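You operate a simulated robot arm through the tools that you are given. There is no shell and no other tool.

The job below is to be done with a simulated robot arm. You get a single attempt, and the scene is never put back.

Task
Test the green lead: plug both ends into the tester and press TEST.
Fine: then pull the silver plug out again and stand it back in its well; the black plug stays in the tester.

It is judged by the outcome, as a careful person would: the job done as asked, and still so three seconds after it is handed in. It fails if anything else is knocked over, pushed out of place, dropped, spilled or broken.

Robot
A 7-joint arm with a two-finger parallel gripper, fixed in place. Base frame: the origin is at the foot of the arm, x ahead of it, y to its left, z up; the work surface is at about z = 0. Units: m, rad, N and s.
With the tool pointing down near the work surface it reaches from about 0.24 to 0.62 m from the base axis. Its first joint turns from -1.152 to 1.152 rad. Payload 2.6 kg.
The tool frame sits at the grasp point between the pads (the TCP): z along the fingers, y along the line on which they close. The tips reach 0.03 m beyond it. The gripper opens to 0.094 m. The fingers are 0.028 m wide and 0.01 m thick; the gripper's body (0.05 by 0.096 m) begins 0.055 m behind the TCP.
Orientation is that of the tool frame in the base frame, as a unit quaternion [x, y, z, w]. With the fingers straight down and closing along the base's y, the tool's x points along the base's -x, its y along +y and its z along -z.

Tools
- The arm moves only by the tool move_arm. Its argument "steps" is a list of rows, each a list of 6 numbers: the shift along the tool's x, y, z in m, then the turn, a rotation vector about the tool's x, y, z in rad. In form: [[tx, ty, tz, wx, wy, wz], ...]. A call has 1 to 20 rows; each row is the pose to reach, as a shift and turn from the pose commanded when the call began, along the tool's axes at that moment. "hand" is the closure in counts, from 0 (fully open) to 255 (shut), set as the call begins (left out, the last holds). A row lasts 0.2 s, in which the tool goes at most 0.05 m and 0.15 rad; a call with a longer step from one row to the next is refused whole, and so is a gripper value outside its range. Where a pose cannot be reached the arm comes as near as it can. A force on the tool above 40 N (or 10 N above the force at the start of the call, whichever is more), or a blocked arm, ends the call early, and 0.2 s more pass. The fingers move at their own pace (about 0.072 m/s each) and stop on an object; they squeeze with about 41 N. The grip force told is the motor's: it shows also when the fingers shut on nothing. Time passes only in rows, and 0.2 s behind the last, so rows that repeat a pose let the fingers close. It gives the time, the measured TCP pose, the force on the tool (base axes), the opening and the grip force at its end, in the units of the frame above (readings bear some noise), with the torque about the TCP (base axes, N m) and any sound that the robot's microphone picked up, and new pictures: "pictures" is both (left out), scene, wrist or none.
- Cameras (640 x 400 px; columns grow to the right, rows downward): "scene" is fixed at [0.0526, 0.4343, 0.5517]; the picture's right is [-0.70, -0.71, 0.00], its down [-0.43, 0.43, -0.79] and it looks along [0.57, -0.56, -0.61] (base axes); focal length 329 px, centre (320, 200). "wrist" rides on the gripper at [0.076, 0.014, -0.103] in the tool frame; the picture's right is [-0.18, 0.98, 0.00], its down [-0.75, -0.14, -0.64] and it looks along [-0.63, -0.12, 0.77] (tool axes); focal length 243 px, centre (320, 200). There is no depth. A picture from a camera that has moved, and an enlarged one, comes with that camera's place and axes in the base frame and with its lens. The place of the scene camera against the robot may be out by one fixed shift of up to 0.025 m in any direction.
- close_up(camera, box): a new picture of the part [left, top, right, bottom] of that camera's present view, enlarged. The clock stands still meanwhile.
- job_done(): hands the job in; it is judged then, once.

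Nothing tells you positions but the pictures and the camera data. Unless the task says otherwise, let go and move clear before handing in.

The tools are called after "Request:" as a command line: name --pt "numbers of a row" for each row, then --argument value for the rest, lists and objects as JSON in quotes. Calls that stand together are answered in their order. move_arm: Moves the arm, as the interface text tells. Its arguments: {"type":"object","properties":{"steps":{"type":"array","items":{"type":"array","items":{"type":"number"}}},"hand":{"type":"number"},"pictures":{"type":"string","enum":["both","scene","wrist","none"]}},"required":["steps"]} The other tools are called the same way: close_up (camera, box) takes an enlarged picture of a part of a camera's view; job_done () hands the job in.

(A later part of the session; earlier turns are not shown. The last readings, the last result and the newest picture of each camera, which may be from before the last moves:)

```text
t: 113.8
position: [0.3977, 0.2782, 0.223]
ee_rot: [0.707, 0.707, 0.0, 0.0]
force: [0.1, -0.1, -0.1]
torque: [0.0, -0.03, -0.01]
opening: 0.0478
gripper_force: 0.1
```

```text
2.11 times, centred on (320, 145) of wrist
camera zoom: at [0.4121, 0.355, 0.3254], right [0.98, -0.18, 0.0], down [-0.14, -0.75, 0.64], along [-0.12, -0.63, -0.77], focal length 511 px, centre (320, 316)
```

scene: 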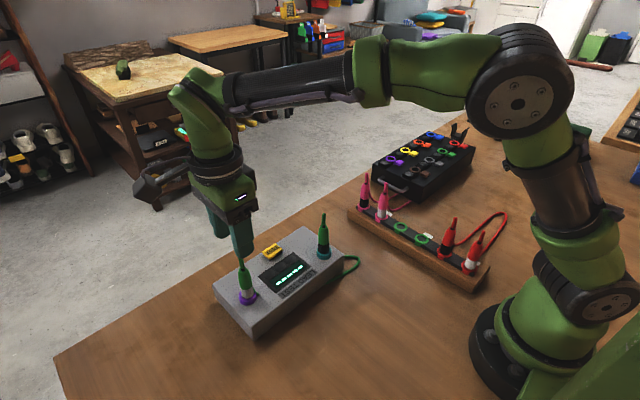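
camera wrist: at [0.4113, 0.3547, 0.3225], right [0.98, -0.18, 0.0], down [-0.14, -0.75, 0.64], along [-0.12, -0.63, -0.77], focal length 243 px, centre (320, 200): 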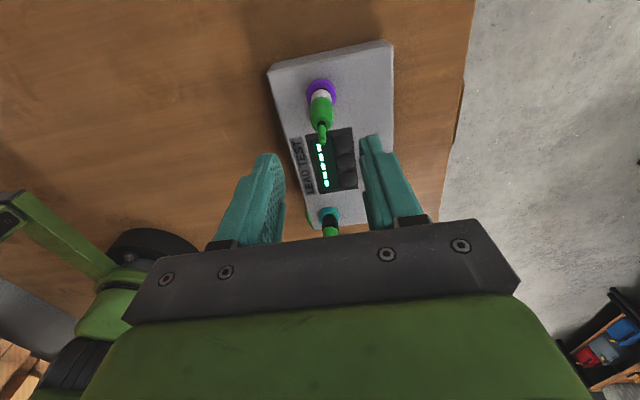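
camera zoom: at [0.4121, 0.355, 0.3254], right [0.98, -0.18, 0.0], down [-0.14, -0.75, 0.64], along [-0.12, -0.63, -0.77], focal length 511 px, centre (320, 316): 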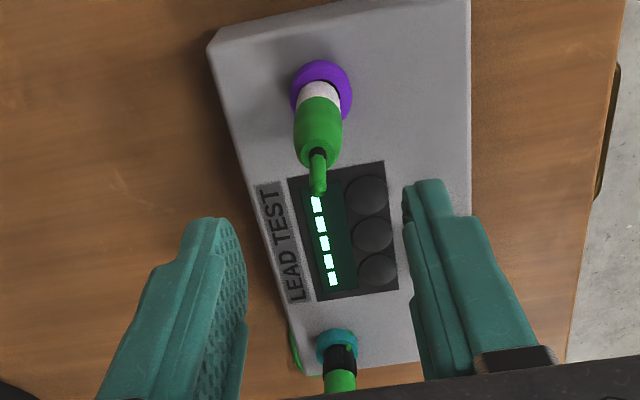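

Both plugs are upright, in their sockets and nearly concentric. Pressing TEST again, closing the hand only once clear of the plug.

Request:
move_arm --pt "-0.03 0.015 0 0 0 0" --pt "-0.06 0.035 0 0 0 0" --pt "-0.09 0.05 0 0 0 0" --pt "-0.1 0.056 0 0 0 0" --hand 125 --pictures "none"

Request:
move_arm --pt "0 0 0 0 0 0" --pt "0 0 0.03 0 0 0" --pt "0 0 0.07 0 0 0" --pt "0 0 0.105 0 0 0" --pt "0 0 0.12 0 0 0" --pt "0 0 0.128 0 0 0" --pt "0 0 0.128 0 0 0" --hand 255 --pictures "none"

Request:
move_arm --pt "0 0 0.003 0 0 0" --pt "0 0 0.006 0 0 0" --pt "0 0 0.009 0 0 0" --pt "0 0 0.009 0 0 0" --pt "0 0 0.009 0 0 0" --pictures "none"

Request:
close_up --camera "scene" --box '[200, 190, 360, 320]'

```text
t: 114.8
position: [0.4531, 0.1791, 0.2214]
ee_rot: [0.707, 0.707, 0.001, 0.0]
force: [-0.3, -0.2, -0.2]
torque: [0.04, -0.01, -0.01]
opening: 0.0479
gripper_force: 0.0
```

```text
t: 116.4
position: [0.452, 0.1781, 0.0934]
ee_rot: [0.707, 0.707, 0.0, 0.0]
force: [0.3, -0.4, 0.1]
torque: [0.0, 0.03, -0.02]
opening: 0.0
gripper_force: 32.7
```

```text
t: 117.6
position: [0.4535, 0.1783, 0.084]
ee_rot: [0.707, 0.707, 0.001, 0.0]
force: [-3.3, -0.4, 13.0]
torque: [-0.03, 0.1, -0.08]
opening: 0.0
gripper_force: 32.5
heard: click
```

```text
3.08 times, centred on (280, 255) of scene
camera zoom: at [0.0525, 0.4343, 0.5517], right [-0.7, -0.71, 0.0], down [-0.43, 0.43, -0.79], along [0.57, -0.56, -0.61], focal length 1014 px, centre (443, 31)
```

zoom: 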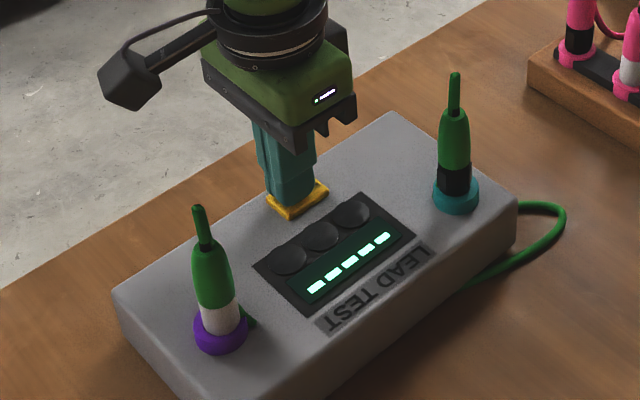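

Request:
move_arm --pt "0 0 -0.01 0 0 0" --pt "0 0 -0.04 0 0 0" --pt "0 0 -0.08 0 0 0" --pt "0 0 -0.12 0 0 0" --pt "0 0 -0.12 0 0 0" --pt "0 0 -0.12 0 0 0"

Request:
close_up --camera "scene" --box '[240, 220, 330, 300]'

Request:
close_up --camera "wrist" --box '[180, 0, 360, 200]'

```text
t: 119.0
position: [0.4518, 0.1775, 0.2049]
ee_rot: [0.708, 0.706, -0.001, 0.0]
force: [-0.4, -0.7, -0.3]
torque: [0.0, -0.03, 0.03]
opening: 0.0
gripper_force: 33.1
camera wrist: at [0.4669, 0.2547, 0.3065], right [0.98, -0.18, 0.0], down [-0.14, -0.75, 0.64], along [-0.12, -0.63, -0.77], focal length 243 px, centre (320, 200)
```

scene: 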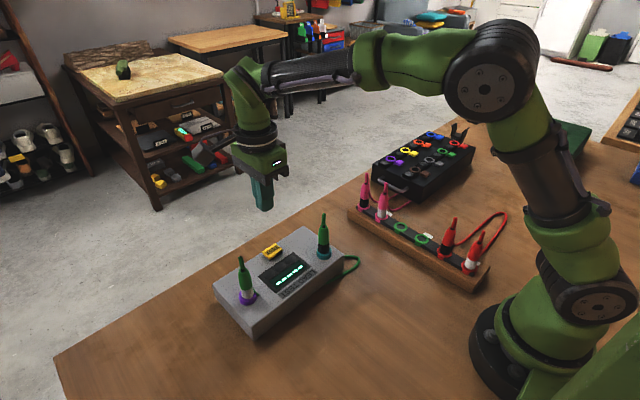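
wrist: 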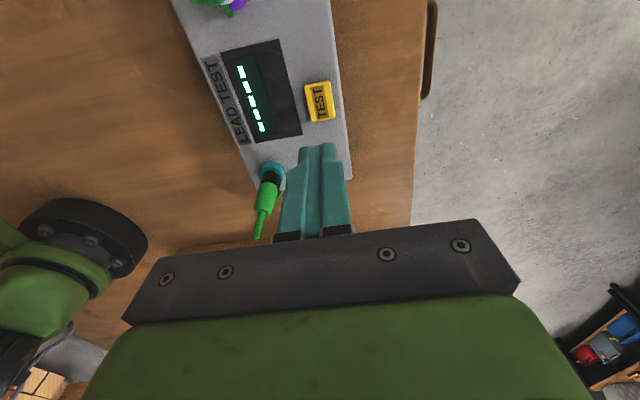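

```text
5.00 times, centred on (285, 260) of scene
camera zoom: at [0.0526, 0.4343, 0.5517], right [-0.7, -0.71, 0.0], down [-0.43, 0.43, -0.79], along [0.57, -0.56, -0.61], focal length 1647 px, centre (495, -100)
```

zoom: 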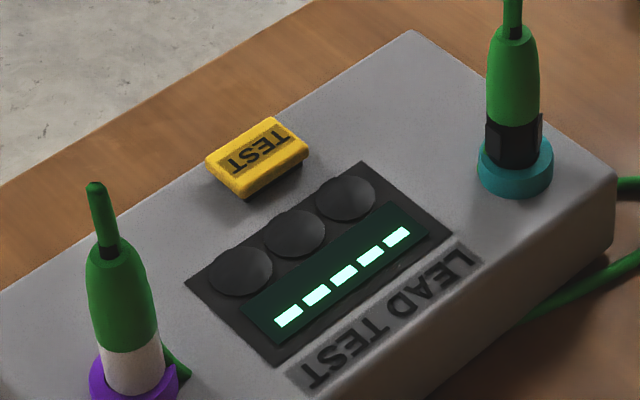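

```text
2.00 times, centred on (270, 100) of wrist
camera zoom: at [0.4669, 0.2547, 0.3065], right [0.98, -0.18, 0.0], down [-0.14, -0.75, 0.64], along [-0.12, -0.63, -0.77], focal length 485 px, centre (420, 400)
```

zoom: 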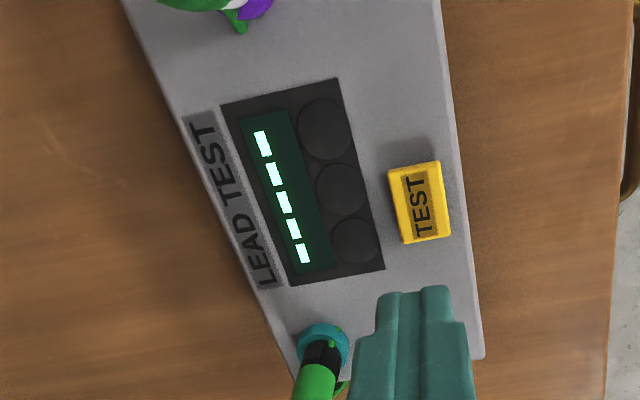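

No change yet. Re-examining the geometry, the stop is the plug's tapered shoulder wedging on the ring. Black was released while pressed and sits concentric, but silver shifts about 1 mm and rides up whenever I relax before letting go. I'll grip silver lower, press it centred, and open the hand while still pressing.

Request:
move_arm --pt "0 0 -0.018 0 0 0" --pt "0.03 -0.015 -0.018 0 0 0" --pt "0.06 -0.035 -0.018 0 0 0" --pt "0.09 -0.05 -0.018 0 0 0" --pt "0.1 -0.056 -0.018 0 0 0" --pt "0.1 -0.056 0.02 0 0 0" --pt "0.1 -0.056 0.06 0 0 0" --pt "0.1 -0.056 0.09 0 0 0" --pt "0.1 -0.056 0.09 0 0 0" --hand 125 --pictures "none"

Request:
close_up --camera "wrist" --box '[260, 80, 380, 200]'

Request:
move_arm --pt "0 0 0 0 0 0" --pt "0 0 0 0 0 0" --pt "0 0 0 0 0 0" --pt "0 0 0 0 0 0" --hand 255 --pictures "none"

Request:
close_up --camera "scene" --box '[220, 260, 270, 305]'

Request:
close_up --camera "wrist" --box '[290, 90, 350, 150]'

```text
t: 121.0
position: [0.3963, 0.2797, 0.1133]
ee_rot: [0.707, 0.708, 0.0, 0.001]
force: [-0.2, 0.6, 0.7]
torque: [0.0, 0.01, -0.01]
opening: 0.0481
gripper_force: 0.1
```

```text
3.33 times, centred on (320, 140) of wrist
camera zoom: at [0.4116, 0.3567, 0.2159], right [0.98, -0.18, 0.0], down [-0.14, -0.75, 0.64], along [-0.12, -0.63, -0.77], focal length 809 px, centre (320, 400)
```

zoom: 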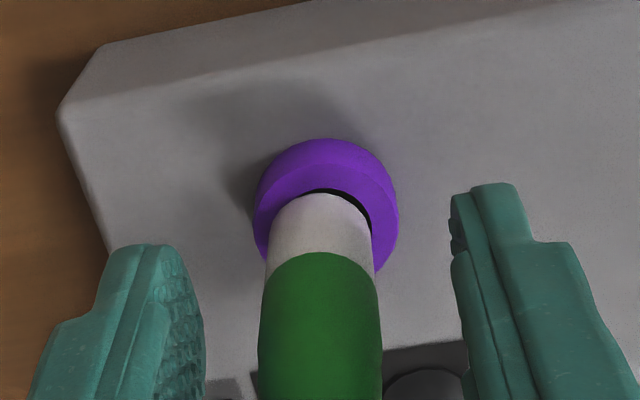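

```text
t: 122.0
position: [0.3966, 0.2804, 0.1139]
ee_rot: [0.707, 0.707, 0.0, 0.0]
force: [0.3, 0.9, -0.1]
torque: [-0.03, -0.04, 0.0]
opening: 0.0215
gripper_force: 40.7
```

```text
8.89 times, centred on (245, 282) of scene
camera zoom: at [0.0526, 0.4343, 0.5517], right [-0.7, -0.71, 0.0], down [-0.43, 0.43, -0.79], along [0.57, -0.56, -0.61], focal length 2928 px, centre (987, -533)
```

zoom: 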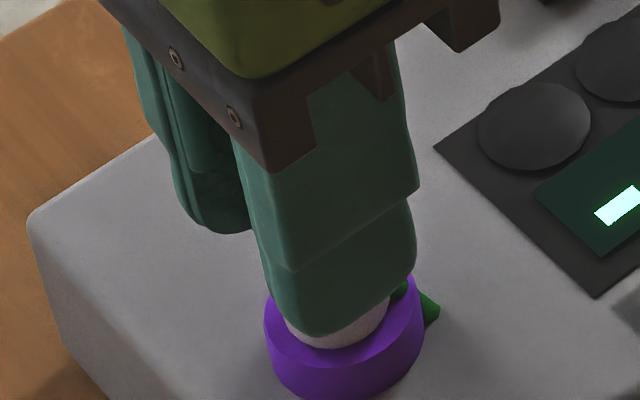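

```text
6.67 times, centred on (320, 120) of wrist
camera zoom: at [0.4116, 0.3567, 0.2162], right [0.98, -0.18, 0.0], down [-0.14, -0.75, 0.64], along [-0.12, -0.63, -0.77], focal length 1618 px, centre (320, 733)
```

zoom: 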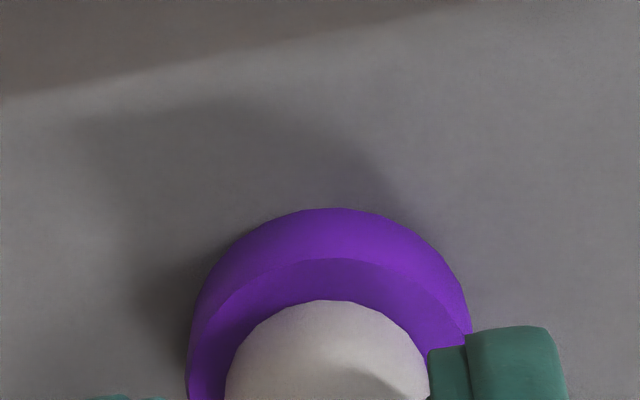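

Request:
move_arm --pt "0 0 0.0007 0 0 0" --pt "0 0 0.0014 0 0 0" --pt "0 0 0.002 0 0 0" --pt "0 0 0.002 0 0 0" --pictures "none"

Request:
close_up --camera "scene" --box '[230, 275, 260, 310]'

Request:
close_up --camera "wrist" --box '[290, 90, 350, 150]'

```text
t: 123.0
position: [0.3962, 0.2795, 0.1129]
ee_rot: [0.707, 0.708, 0.001, 0.001]
force: [-6.7, -2.1, 22.0]
torque: [-0.05, 0.3, 0.0]
opening: 0.0214
gripper_force: 40.6
```

```text
11.43 times, centred on (245, 292) of scene
camera zoom: at [0.0525, 0.4342, 0.5518], right [-0.7, -0.71, 0.0], down [-0.43, 0.43, -0.79], along [0.57, -0.56, -0.61], focal length 3765 px, centre (1177, -857)
```

zoom: 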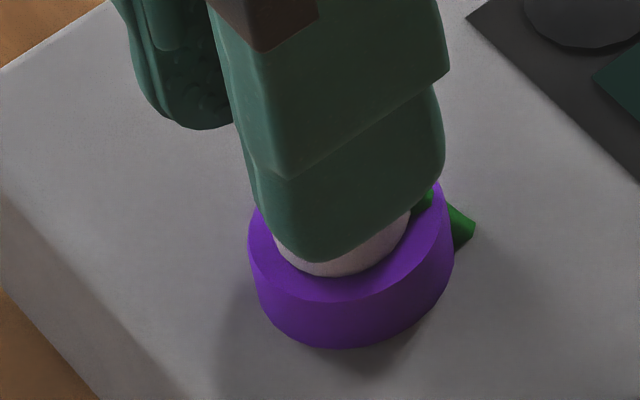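

```text
6.67 times, centred on (320, 120) of wrist
camera zoom: at [0.4116, 0.3561, 0.216], right [0.98, -0.18, 0.0], down [-0.14, -0.75, 0.64], along [-0.12, -0.63, -0.77], focal length 1618 px, centre (320, 733)
```

zoom: 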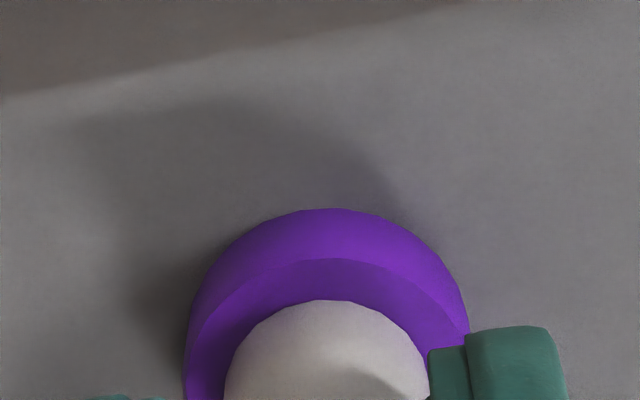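

Request:
move_arm --pt "-0.0002 -0.0005 -0.0008 0 0 0" --pt "-0.0004 -0.001 -0.0008 0 0 0" --pt "-0.0004 -0.001 0 0 0 0" --pt "-0.0004 -0.001 0 0 0 0" --pictures "none"

Request:
move_arm --pt "0 -0.0005 -0.0008 0 0 0" --pt "-0.0002 -0.001 -0.0008 0 0 0" --pt "-0.0002 -0.001 0 0 0 0" --pt "-0.0002 -0.001 0 0 0 0" --pictures "none"

Request:
close_up --camera "scene" --box '[230, 275, 260, 310]'

Request:
close_up --camera "wrist" --box '[290, 90, 350, 150]'

```text
t: 124.0
position: [0.3949, 0.279, 0.1144]
ee_rot: [0.707, 0.707, 0.002, 0.0]
force: [2.6, 4.2, 21.3]
torque: [0.23, -0.06, -0.04]
opening: 0.0217
gripper_force: 40.8
```

```text
t: 125.0
position: [0.395, 0.2774, 0.1119]
ee_rot: [0.707, 0.707, 0.001, 0.001]
force: [7.1, 0.8, 13.1]
torque: [-0.03, -0.2, -0.03]
opening: 0.0217
gripper_force: 41.1
```

```text
11.43 times, centred on (245, 292) of scene
camera zoom: at [0.0525, 0.4343, 0.5517], right [-0.7, -0.71, 0.0], down [-0.43, 0.43, -0.79], along [0.57, -0.56, -0.61], focal length 3765 px, centre (1177, -857)
```

zoom: 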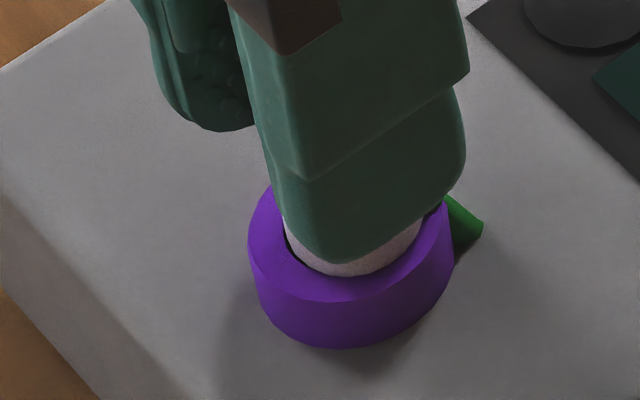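

```text
6.67 times, centred on (320, 120) of wrist
camera zoom: at [0.41, 0.3541, 0.2147], right [0.98, -0.18, 0.0], down [-0.14, -0.75, 0.64], along [-0.12, -0.63, -0.77], focal length 1618 px, centre (320, 733)
```

zoom: 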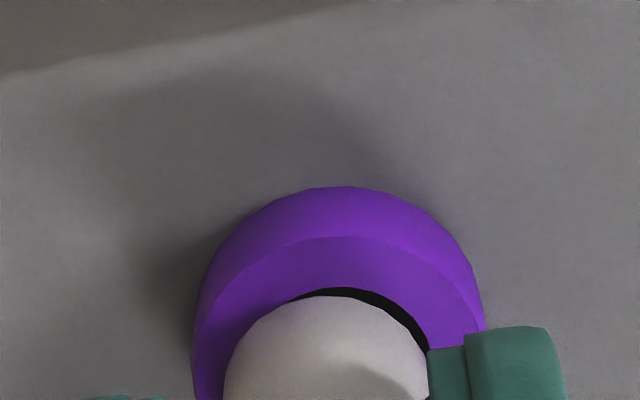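

The reaction flips sign, so the centre lies between these positions. I'll go there, press to around 30 N, and open the hand while pressed.

Request:
move_arm --pt "0.0004 0.0007 -0.002 0 0 0" --pt "0.0004 0.0014 -0.002 0 0 0" --pt "0.0004 0.0014 -0.001 0 0 0" --pt "0.0003 0.0012 0.0002 0 0 0" --pt "0.0002 0.001 0.0012 0 0 0" --pt "0.0002 0.001 0.0012 0 0 0" --pictures "none"

Request:
close_up --camera "scene" --box '[230, 275, 260, 310]'

Request:
close_up --camera "wrist" --box '[290, 90, 350, 150]'

```text
t: 126.4
position: [0.3949, 0.2781, 0.1121]
ee_rot: [0.707, 0.707, 0.001, 0.0]
force: [-6.4, -2.2, 18.5]
torque: [-0.26, 0.33, -0.06]
opening: 0.0216
gripper_force: 41.2
```

```text
11.43 times, centred on (245, 292) of scene
camera zoom: at [0.0525, 0.4343, 0.5517], right [-0.7, -0.71, 0.0], down [-0.43, 0.43, -0.79], along [0.57, -0.56, -0.61], focal length 3765 px, centre (1177, -857)
```

zoom: 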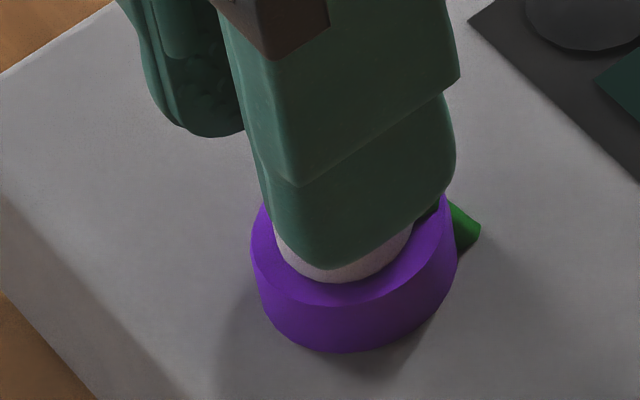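

```text
6.67 times, centred on (320, 120) of wrist
camera zoom: at [0.4104, 0.3554, 0.2147], right [0.98, -0.18, 0.0], down [-0.14, -0.75, 0.64], along [-0.12, -0.63, -0.77], focal length 1618 px, centre (320, 733)
```

zoom: 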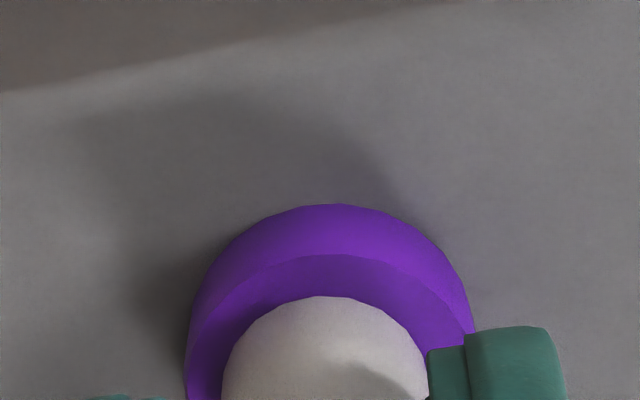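

Request:
move_arm --pt "0 0 0 0 0 0" --pt "0 0 0 0 0 0" --pt "0 0 0 0 0 0" --hand 125 --pictures "none"

Request:
move_arm --pt "0 0 -0.03 0 0 0" --pt "0 0 -0.07 0 0 0" --pt "0 0 -0.11 0 0 0" --pt "0 0 -0.11 0 0 0" --pictures "none"

Request:
close_up --camera "scene" --box '[230, 275, 260, 310]'

Request:
close_up --camera "wrist" --box '[280, 50, 360, 130]'

```text
t: 127.2
position: [0.3966, 0.279, 0.1109]
ee_rot: [0.707, 0.707, 0.001, 0.0]
force: [-1.1, -0.1, -0.9]
torque: [0.02, 0.0, -0.03]
opening: 0.0478
gripper_force: 0.1
```

```text
t: 128.2
position: [0.3954, 0.2787, 0.2209]
ee_rot: [0.707, 0.707, 0.0, 0.0]
force: [0.2, 0.0, 0.7]
torque: [0.0, -0.01, 0.03]
opening: 0.0477
gripper_force: 0.1
```

```text
11.43 times, centred on (245, 292) of scene
camera zoom: at [0.0526, 0.4343, 0.5517], right [-0.7, -0.71, 0.0], down [-0.43, 0.43, -0.79], along [0.57, -0.56, -0.61], focal length 3765 px, centre (1177, -857)
```

zoom: 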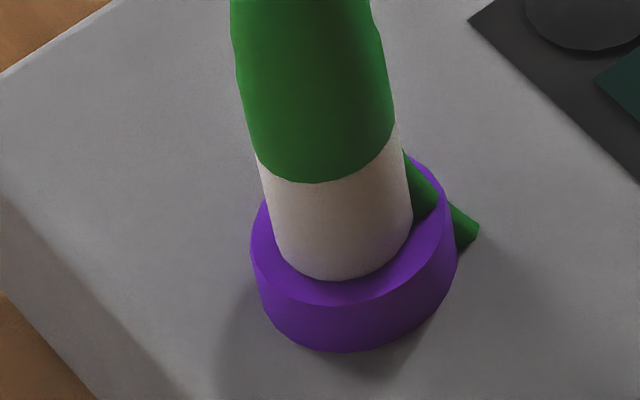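

```text
5.00 times, centred on (320, 90) of wrist
camera zoom: at [0.4105, 0.3553, 0.324], right [0.98, -0.18, 0.0], down [-0.14, -0.75, 0.64], along [-0.12, -0.63, -0.77], focal length 1213 px, centre (320, 750)
```

zoom: 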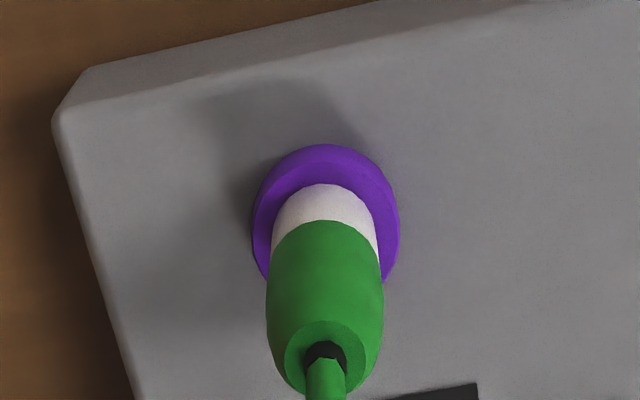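

Measuring against the wells gives a clear picture. Black sits about 4 mm deeper in the tester than in its well, so it's really plugged in. Silver sits slightly higher than in its well, so its band hasn't entered the snug bore. I'll regrip silver, lift it free, centre it, and do a gentle spiral under light load.

Request:
move_arm --pt "0 0 0.03 0 0 0" --pt "0 0 0.07 0 0 0" --pt "0 0 0.101 0 0 0" --pt "0 0 0.101 0 0 0" --pictures "none"

Request:
move_arm --pt "0 0.0007 0 0 0 0" --pt "0 0.0007 0 0 0 0" --pt "0 0.0007 0 0 0 0" --pt "0 0.0007 0 0 0 0" --hand 255 --pictures "none"

Request:
move_arm --pt "0 0 -0.003 0 0 0" --pt "0 0 -0.006 0 0 0" --pt "0 0 -0.006 0 0 0" --pictures "none"

Request:
close_up --camera "scene" --box '[230, 275, 260, 310]'

Request:
close_up --camera "wrist" --box '[290, 90, 350, 150]'

```text
t: 129.2
position: [0.3965, 0.2775, 0.119]
ee_rot: [0.708, 0.707, 0.0, -0.001]
force: [0.6, -0.8, -0.4]
torque: [0.01, 0.0, -0.01]
opening: 0.0481
gripper_force: 0.0
```

```text
t: 130.2
position: [0.3976, 0.2796, 0.1189]
ee_rot: [0.707, 0.707, 0.001, 0.001]
force: [-1.3, -0.5, 2.1]
torque: [-0.02, 0.01, -0.02]
opening: 0.0204
gripper_force: 41.5
```

```text
t: 131.0
position: [0.3956, 0.278, 0.1259]
ee_rot: [0.707, 0.707, 0.0, -0.001]
force: [-0.1, -0.4, 0.0]
torque: [-0.01, -0.01, -0.02]
opening: 0.0203
gripper_force: 40.9
```

```text
11.43 times, centred on (245, 292) of scene
camera zoom: at [0.0526, 0.4343, 0.5517], right [-0.7, -0.71, 0.0], down [-0.43, 0.43, -0.79], along [0.57, -0.56, -0.61], focal length 3765 px, centre (1177, -857)
```

zoom: 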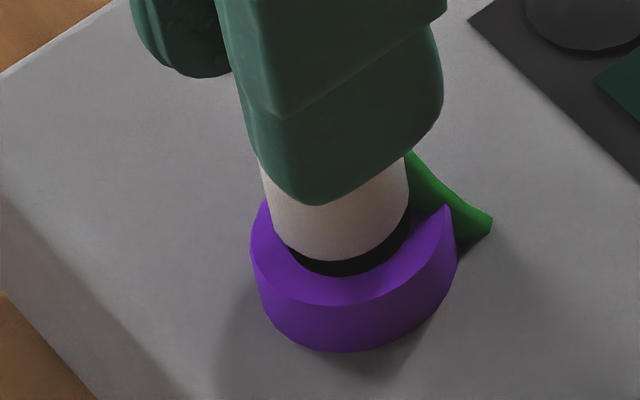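

```text
6.67 times, centred on (320, 120) of wrist
camera zoom: at [0.4109, 0.3552, 0.2284], right [0.98, -0.18, 0.0], down [-0.14, -0.75, 0.64], along [-0.12, -0.63, -0.77], focal length 1618 px, centre (320, 733)
```

zoom: 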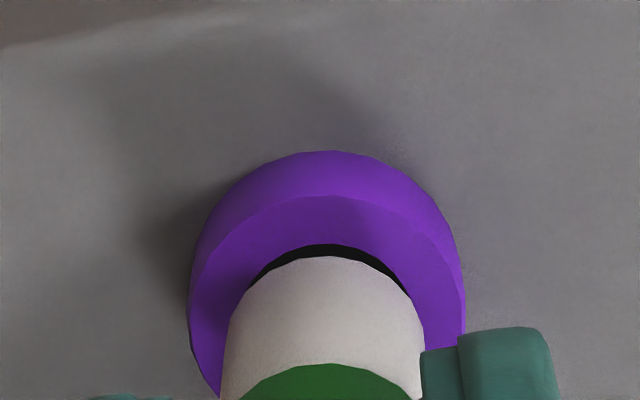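

Request:
move_arm --pt "-0.0006 0 0 0 0 0" --pt "-0.0012 0.0001 0 0 0 0" --pt "-0.0012 0.0001 0.001 0 0 0" --pt "-0.0012 0.0001 0.002 0 0 0" --pt "-0.0012 0.0001 0.002 0 0 0" --pictures "none"

Request:
close_up --camera "scene" --box '[230, 275, 260, 310]'

Request:
close_up --camera "wrist" --box '[295, 100, 345, 150]'

```text
t: 132.2
position: [0.3961, 0.2772, 0.1228]
ee_rot: [0.707, 0.707, 0.0, 0.0]
force: [-0.4, -0.1, 0.5]
torque: [-0.02, 0.0, 0.02]
opening: 0.0201
gripper_force: 41.4
```

```text
11.43 times, centred on (245, 292) of scene
camera zoom: at [0.0526, 0.4343, 0.5517], right [-0.7, -0.71, 0.0], down [-0.43, 0.43, -0.79], along [0.57, -0.56, -0.61], focal length 3765 px, centre (1177, -857)
```

zoom: 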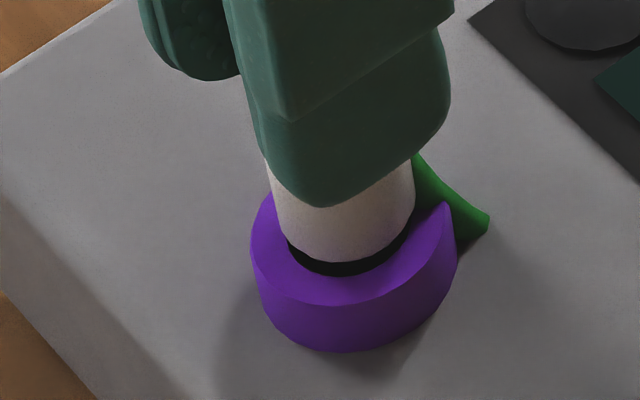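

```text
8.00 times, centred on (320, 125) of wrist
camera zoom: at [0.4113, 0.3539, 0.2263], right [0.98, -0.18, 0.0], down [-0.14, -0.75, 0.64], along [-0.12, -0.63, -0.77], focal length 1941 px, centre (320, 800)
```

zoom: 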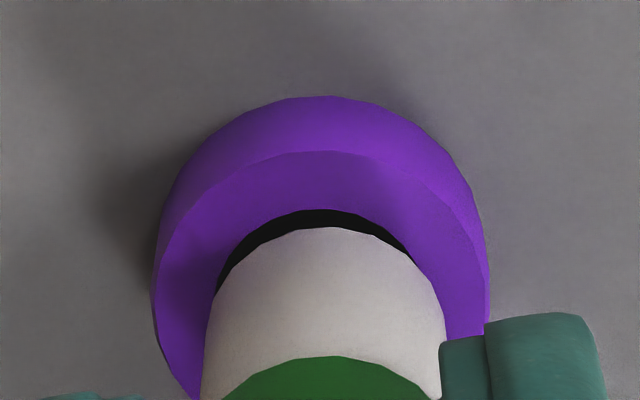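

Request:
move_arm --pt "0 -0.0004 0.0005 0 0 0" --pt "0 -0.0004 0.001 0 0 0" --pt "0 -0.0004 0.0015 0 0 0" --pt "0 -0.0004 0.002 0 0 0" --pt "0 -0.0004 0.0025 0 0 0" --pt "0 -0.0004 0.003 0 0 0" --pictures "none"

Request:
close_up --camera "scene" --box '[230, 275, 260, 310]'

Request:
close_up --camera "wrist" --box '[295, 100, 345, 150]'

```text
t: 133.6
position: [0.3953, 0.2777, 0.1203]
ee_rot: [0.707, 0.707, 0.0, 0.0]
force: [0.2, -0.8, 0.7]
torque: [0.02, 0.04, 0.03]
opening: 0.0201
gripper_force: 40.8
```

```text
11.43 times, centred on (245, 292) of scene
camera zoom: at [0.0526, 0.4343, 0.5517], right [-0.7, -0.71, 0.0], down [-0.43, 0.43, -0.79], along [0.57, -0.56, -0.61], focal length 3765 px, centre (1177, -857)
```

zoom: 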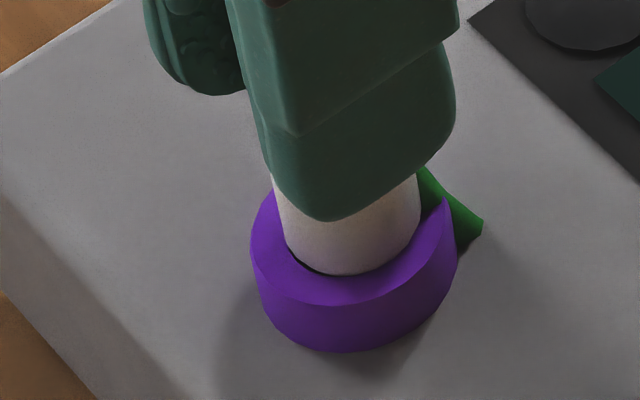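

```text
8.00 times, centred on (320, 125) of wrist
camera zoom: at [0.4107, 0.3537, 0.2232], right [0.98, -0.18, 0.0], down [-0.14, -0.75, 0.64], along [-0.12, -0.63, -0.77], focal length 1941 px, centre (320, 800)
```

zoom: 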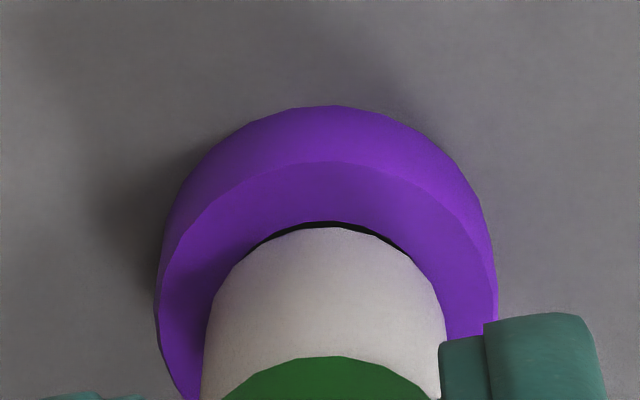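

Even gap and no force; continuing in fine steps.

Request:
move_arm --pt "0 0 0.0004 0 0 0" --pt "0 0 0.0008 0 0 0" --pt "0 0 0.0012 0 0 0" --pt "0 0 0.0016 0 0 0" --pt "0 0 0.0016 0 0 0" --pictures "none"

Request:
close_up --camera "scene" --box '[230, 275, 260, 310]'

Request:
close_up --camera "wrist" --box '[295, 100, 345, 150]'

```text
t: 134.8
position: [0.3965, 0.2777, 0.1207]
ee_rot: [0.707, 0.707, 0.002, 0.001]
force: [-6.8, -4.6, 25.5]
torque: [-0.37, 0.37, -0.02]
opening: 0.0202
gripper_force: 40.7
```

```text
11.43 times, centred on (245, 292) of scene
camera zoom: at [0.0524, 0.4342, 0.5518], right [-0.7, -0.71, 0.0], down [-0.43, 0.43, -0.79], along [0.57, -0.56, -0.61], focal length 3765 px, centre (1177, -857)
```

zoom: 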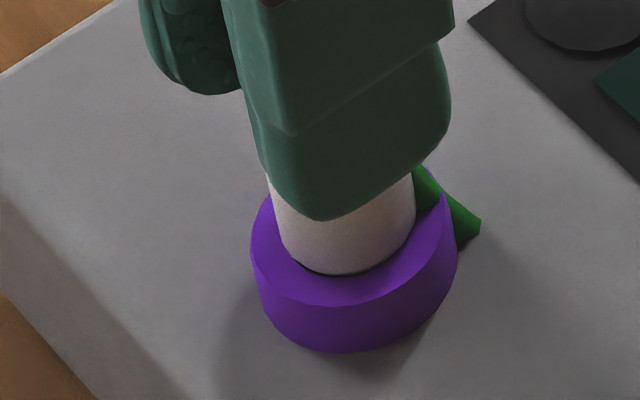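

```text
8.00 times, centred on (320, 125) of wrist
camera zoom: at [0.4113, 0.3538, 0.2233], right [0.98, -0.18, 0.0], down [-0.14, -0.75, 0.64], along [-0.12, -0.63, -0.77], focal length 1941 px, centre (320, 800)
```

zoom: 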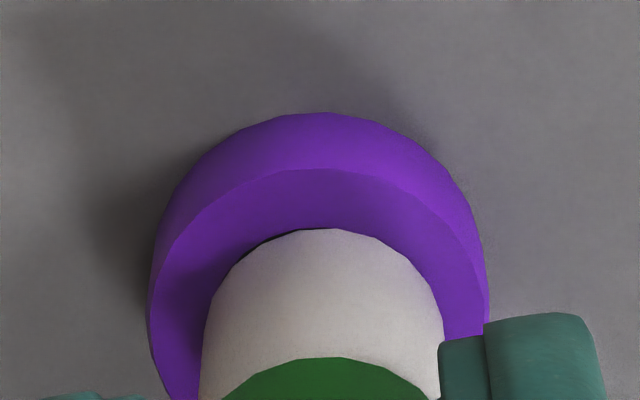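

Contact again, with drift. I'll back off to a light load and make a small circular search biased to -x/-y.

Request:
move_arm --pt "-0.0003 -0.0003 -0.001 0 0 0" --pt "-0.0006 -0.0006 -0.001 0 0 0" --pt "-0.0009 -0.0009 -0.001 0 0 0" --pt "-0.0009 -0.0009 -0.001 0 0 0" --pictures "none"

Request:
move_arm --pt "0.0003 0 0 0 0 0" --pt "0.0006 0 0 0 0 0" --pt "0.0006 0.0003 0 0 0 0" --pt "0.0006 0.0006 0 0 0 0" --pt "0.0003 0.0006 0 0 0 0" --pt "0 0.0006 0 0 0 0" --pt "0 0.0003 0 0 0 0" --pt "0.0003 0.0003 0 0 0 0" --pt "0.0003 0.0003 0 0 0 0" --pictures "none"

Request:
close_up --camera "scene" --box '[230, 275, 260, 310]'

Request:
close_up --camera "wrist" --box '[295, 100, 345, 150]'

```text
t: 135.8
position: [0.3949, 0.2758, 0.1198]
ee_rot: [0.706, 0.708, 0.002, 0.001]
force: [4.7, 4.2, 16.3]
torque: [0.18, -0.18, 0.02]
opening: 0.0201
gripper_force: 41.4
```

```text
t: 137.8
position: [0.3966, 0.2757, 0.1196]
ee_rot: [0.707, 0.707, 0.001, 0.001]
force: [-2.7, 0.0, 22.5]
torque: [-0.12, 0.15, 0.02]
opening: 0.0201
gripper_force: 41.0
```

```text
11.43 times, centred on (245, 292) of scene
camera zoom: at [0.0525, 0.4342, 0.5518], right [-0.7, -0.71, 0.0], down [-0.43, 0.43, -0.79], along [0.57, -0.56, -0.61], focal length 3765 px, centre (1177, -857)
```

zoom: 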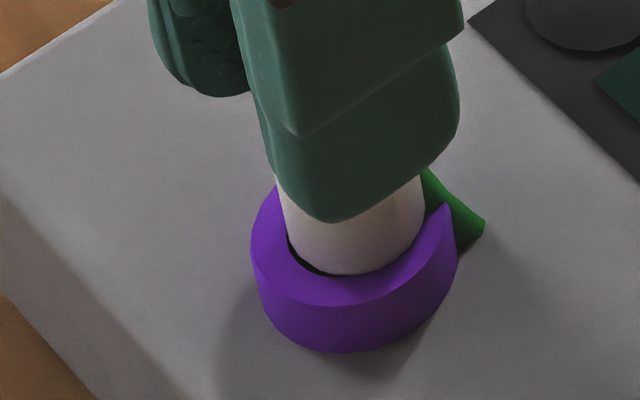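

```text
8.00 times, centred on (320, 125) of wrist
camera zoom: at [0.4104, 0.3531, 0.2228], right [0.98, -0.18, 0.0], down [-0.14, -0.75, 0.64], along [-0.12, -0.63, -0.77], focal length 1941 px, centre (320, 800)
```

zoom: 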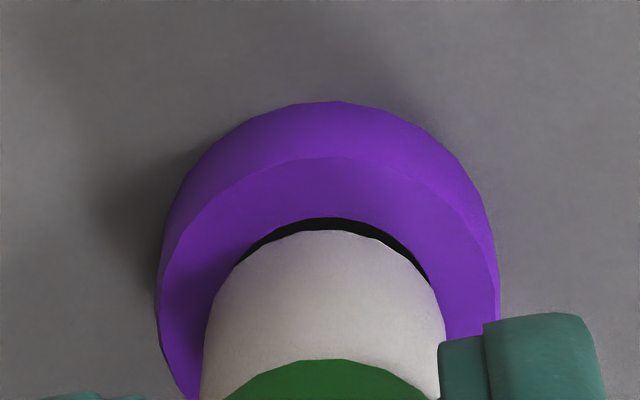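

The vertical stop is flat and independent of position, so I need to see the parts themselves. I'll lift silver clear and look closely at its tip and into the empty purple socket.

Request:
move_arm --pt "0 0 -0.01 0 0 0" --pt "0 0 -0.03 0 0 0" --pt "0 0 -0.06 0 0 0" --pt "0 0 -0.06 0 0 0" --pictures "scene"

Request:
close_up --camera "scene" --box '[225, 235, 265, 275]'

Request:
close_up --camera "scene" --box '[230, 275, 265, 310]'

Request:
close_up --camera "wrist" --box '[295, 70, 345, 125]'

```text
t: 138.8
position: [0.3952, 0.277, 0.1781]
ee_rot: [0.707, 0.708, -0.001, 0.0]
force: [0.4, 0.5, 0.5]
torque: [-0.02, 0.02, 0.03]
opening: 0.0202
gripper_force: 41.2
```

scene: 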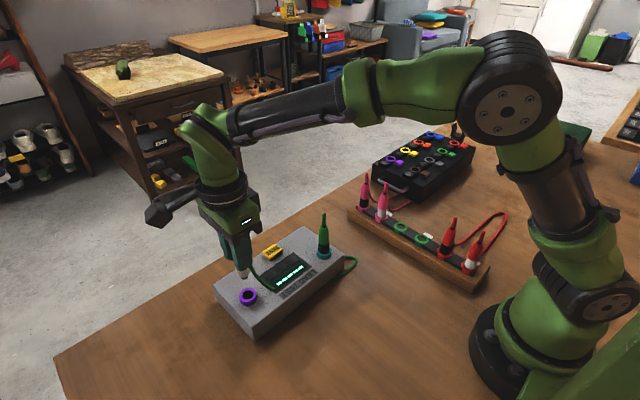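

```text
10.00 times, centred on (245, 255) of scene
camera zoom: at [0.0526, 0.4343, 0.5517], right [-0.7, -0.71, 0.0], down [-0.43, 0.43, -0.79], along [0.57, -0.56, -0.61], focal length 3294 px, centre (1070, -350)
```

zoom: 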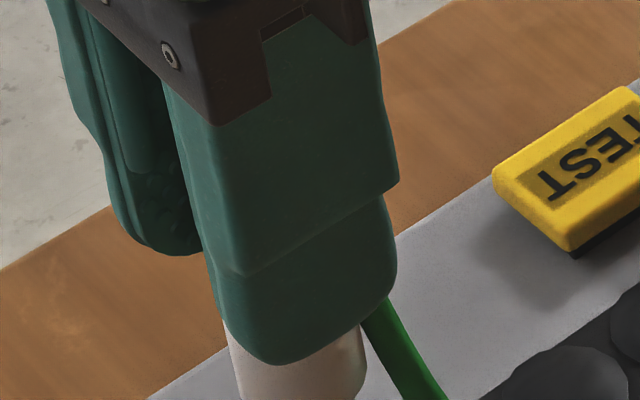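

```text
11.43 times, centred on (248, 292) of scene
camera zoom: at [0.0526, 0.4343, 0.5517], right [-0.7, -0.71, 0.0], down [-0.43, 0.43, -0.79], along [0.57, -0.56, -0.61], focal length 3765 px, centre (1149, -857)
```

zoom: 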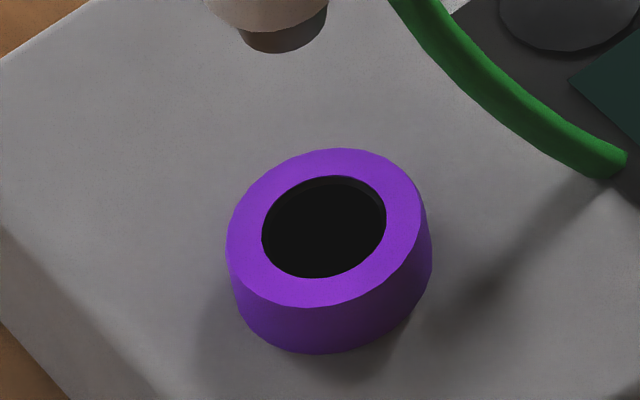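

```text
7.27 times, centred on (320, 98) of wrist
camera zoom: at [0.4104, 0.3539, 0.282], right [0.98, -0.18, 0.0], down [-0.14, -0.75, 0.64], along [-0.12, -0.63, -0.77], focal length 1764 px, centre (320, 946)
```

zoom: 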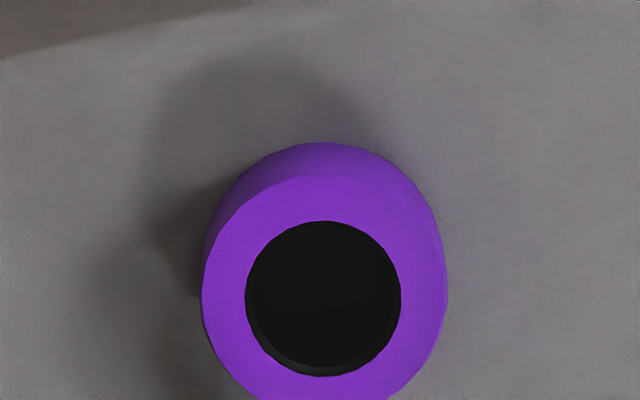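

The tip measures about 14 mm deep at the stop, which is the full ring height, so both plugs are fully in. Looking back at the button forces, they rose only 2.5 N/mm and it never bottomed, so TEST may not have been pressed far enough. I'll put silver back and then press TEST much deeper.

Request:
move_arm --pt "0 0 0.03 0 0 0" --pt "0 0 0.045 0 0 0" --pt "0 0 0.053 0 0 0" --pt "0 0 0.057 0 0 0" --pt "0 0 0.0592 0 0 0" --pt "0 0 0.0592 0 0 0" --pictures "none"

Request:
close_up --camera "scene" --box '[230, 275, 260, 310]'

Request:
move_arm --pt "0 0 0 0 0 0" --pt "0 0 0 0 0 0" --pt "0 0 0 0 0 0" --hand 125 --pictures "none"

Request:
move_arm --pt "0 0 -0.03 0 0 0" --pt "0 0 -0.07 0 0 0" --pt "0 0 -0.1 0 0 0" --pt "-0.03 0.015 -0.1 0 0 0" --pt "-0.06 0.035 -0.1 0 0 0" --pt "-0.09 0.05 -0.1 0 0 0" --pt "-0.1 0.057 -0.1 0 0 0"

Request:
close_up --camera "scene" --box '[200, 190, 360, 320]'

```text
t: 140.2
position: [0.3956, 0.2771, 0.1218]
ee_rot: [0.707, 0.707, 0.0, 0.001]
force: [0.4, -0.3, -0.3]
torque: [0.04, 0.02, -0.01]
opening: 0.0199
gripper_force: 41.1
```

```text
11.43 times, centred on (245, 292) of scene
camera zoom: at [0.0526, 0.4343, 0.5517], right [-0.7, -0.71, 0.0], down [-0.43, 0.43, -0.79], along [0.57, -0.56, -0.61], focal length 3765 px, centre (1177, -857)
```

zoom: 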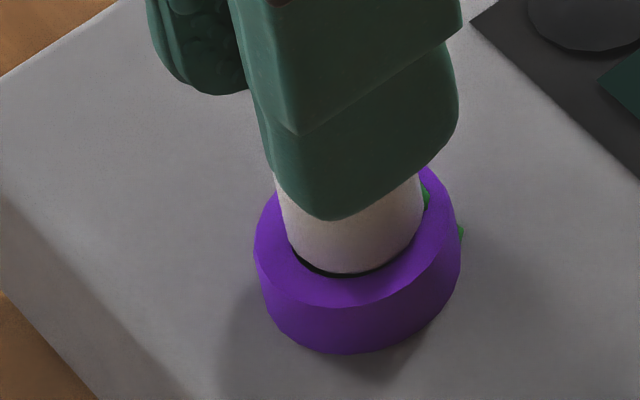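

```text
t: 141.0
position: [0.3952, 0.2766, 0.121]
ee_rot: [0.707, 0.707, 0.0, 0.0]
force: [0.5, 0.3, 0.2]
torque: [0.02, 0.02, 0.01]
opening: 0.0476
gripper_force: 0.0
```

```text
t: 142.6
position: [0.4533, 0.1763, 0.2212]
ee_rot: [0.707, 0.707, 0.0, 0.0]
force: [-0.6, 0.0, -0.4]
torque: [-0.02, -0.04, -0.01]
opening: 0.0477
gripper_force: 0.1
camera wrist: at [0.468, 0.2527, 0.3233], right [0.98, -0.18, 0.0], down [-0.14, -0.75, 0.64], along [-0.12, -0.63, -0.77], focal length 243 px, centre (320, 200)
```

scene: 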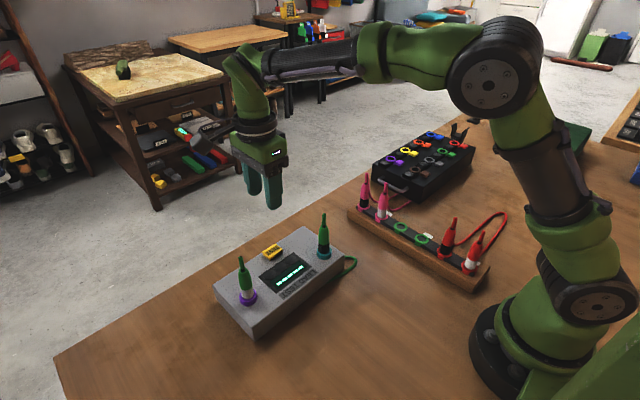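
wrist: 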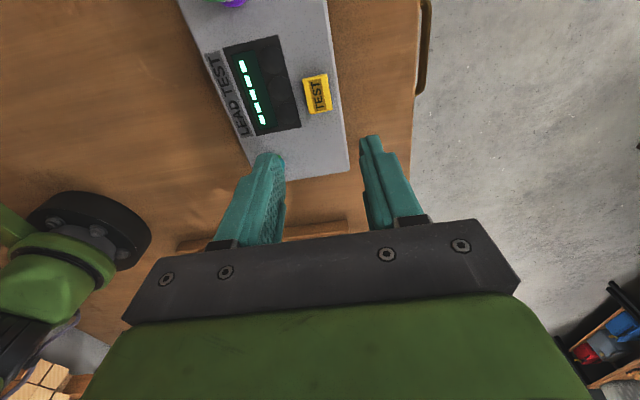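

```text
3.08 times, centred on (280, 255) of scene
camera zoom: at [0.0526, 0.4343, 0.5517], right [-0.7, -0.71, 0.0], down [-0.43, 0.43, -0.79], along [0.57, -0.56, -0.61], focal length 1014 px, centre (443, 31)
```

zoom: 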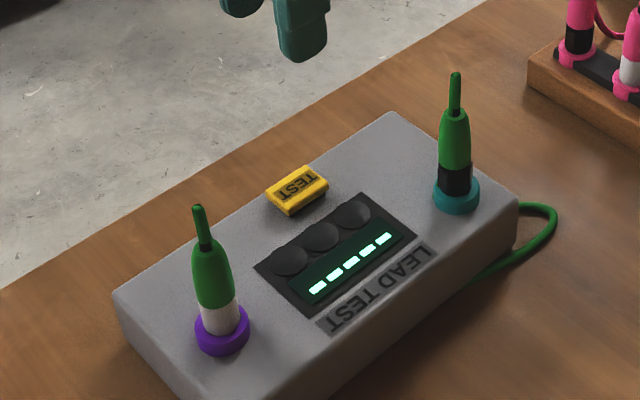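

Both plugs are standing in their sockets. Now closing the hand in free air and pressing TEST deeply in stages.

Request:
move_arm --pt "0.0012 0 0 0 0 0" --pt "0.0012 0 0.03 0 0 0" --pt "0.0012 0 0.07 0 0 0" --pt "0.0012 0 0.105 0 0 0" --pt "0.0012 0 0.12 0 0 0" --pt "0.0012 0 0.127 0 0 0" --pt "0.0012 0 0.127 0 0 0" --hand 255 --pictures "none"

Request:
move_arm --pt "0 0 0.003 0 0 0" --pt "0 0 0.006 0 0 0" --pt "0 0 0.009 0 0 0" --pt "0 0 0.011 0 0 0" --pt "0 0 0.013 0 0 0" --pt "0 0 0.013 0 0 0" --pictures "none"

Request:
close_up --camera "scene" --box '[230, 210, 330, 290]'

Request:
move_arm --pt "0 0 0.001 0 0 0" --pt "0 0 0.002 0 0 0" --pt "0 0 0.003 0 0 0" --pt "0 0 0.003 0 0 0" --pictures "none"

Request:
close_up --camera "scene" --box '[230, 210, 330, 290]'

```text
t: 144.2
position: [0.4511, 0.1765, 0.0939]
ee_rot: [0.707, 0.707, 0.001, 0.0]
force: [-0.4, 0.0, 0.3]
torque: [-0.01, 0.03, 0.0]
opening: 0.0001
gripper_force: 32.6
```

```text
t: 145.6
position: [0.4533, 0.1772, 0.0828]
ee_rot: [0.707, 0.707, 0.001, 0.001]
force: [-5.6, -2.8, 21.3]
torque: [-0.09, 0.19, -0.05]
opening: 0.0
gripper_force: 33.4
heard: click
```

```text
5.00 times, centred on (280, 250) of scene
camera zoom: at [0.0525, 0.4343, 0.5517], right [-0.7, -0.71, 0.0], down [-0.43, 0.43, -0.79], along [0.57, -0.56, -0.61], focal length 1647 px, centre (520, -50)
```

zoom: 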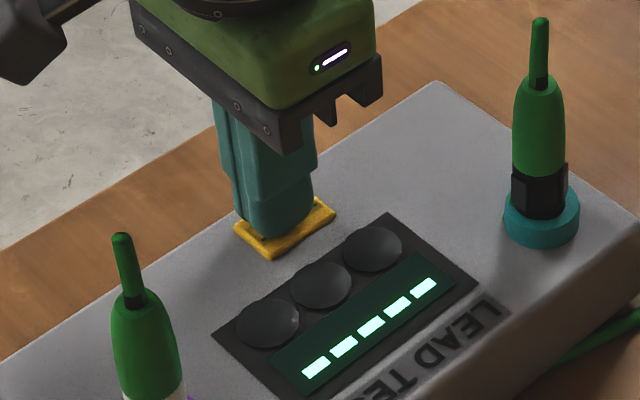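

```text
t: 146.6
position: [0.4515, 0.1766, 0.0804]
ee_rot: [0.708, 0.706, 0.002, 0.001]
force: [-10.7, -5.6, 35.4]
torque: [-0.3, 0.35, -0.01]
opening: 0.0001
gripper_force: 33.1
```

```text
5.00 times, centred on (280, 250) of scene
camera zoom: at [0.0524, 0.4342, 0.5518], right [-0.7, -0.71, 0.0], down [-0.43, 0.43, -0.79], along [0.57, -0.56, -0.61], focal length 1647 px, centre (520, -50)
```

zoom: 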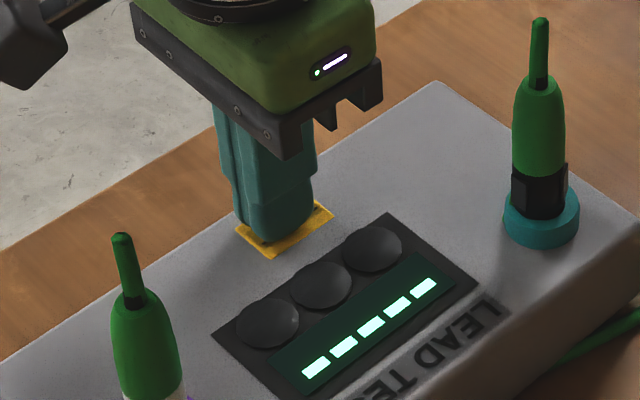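

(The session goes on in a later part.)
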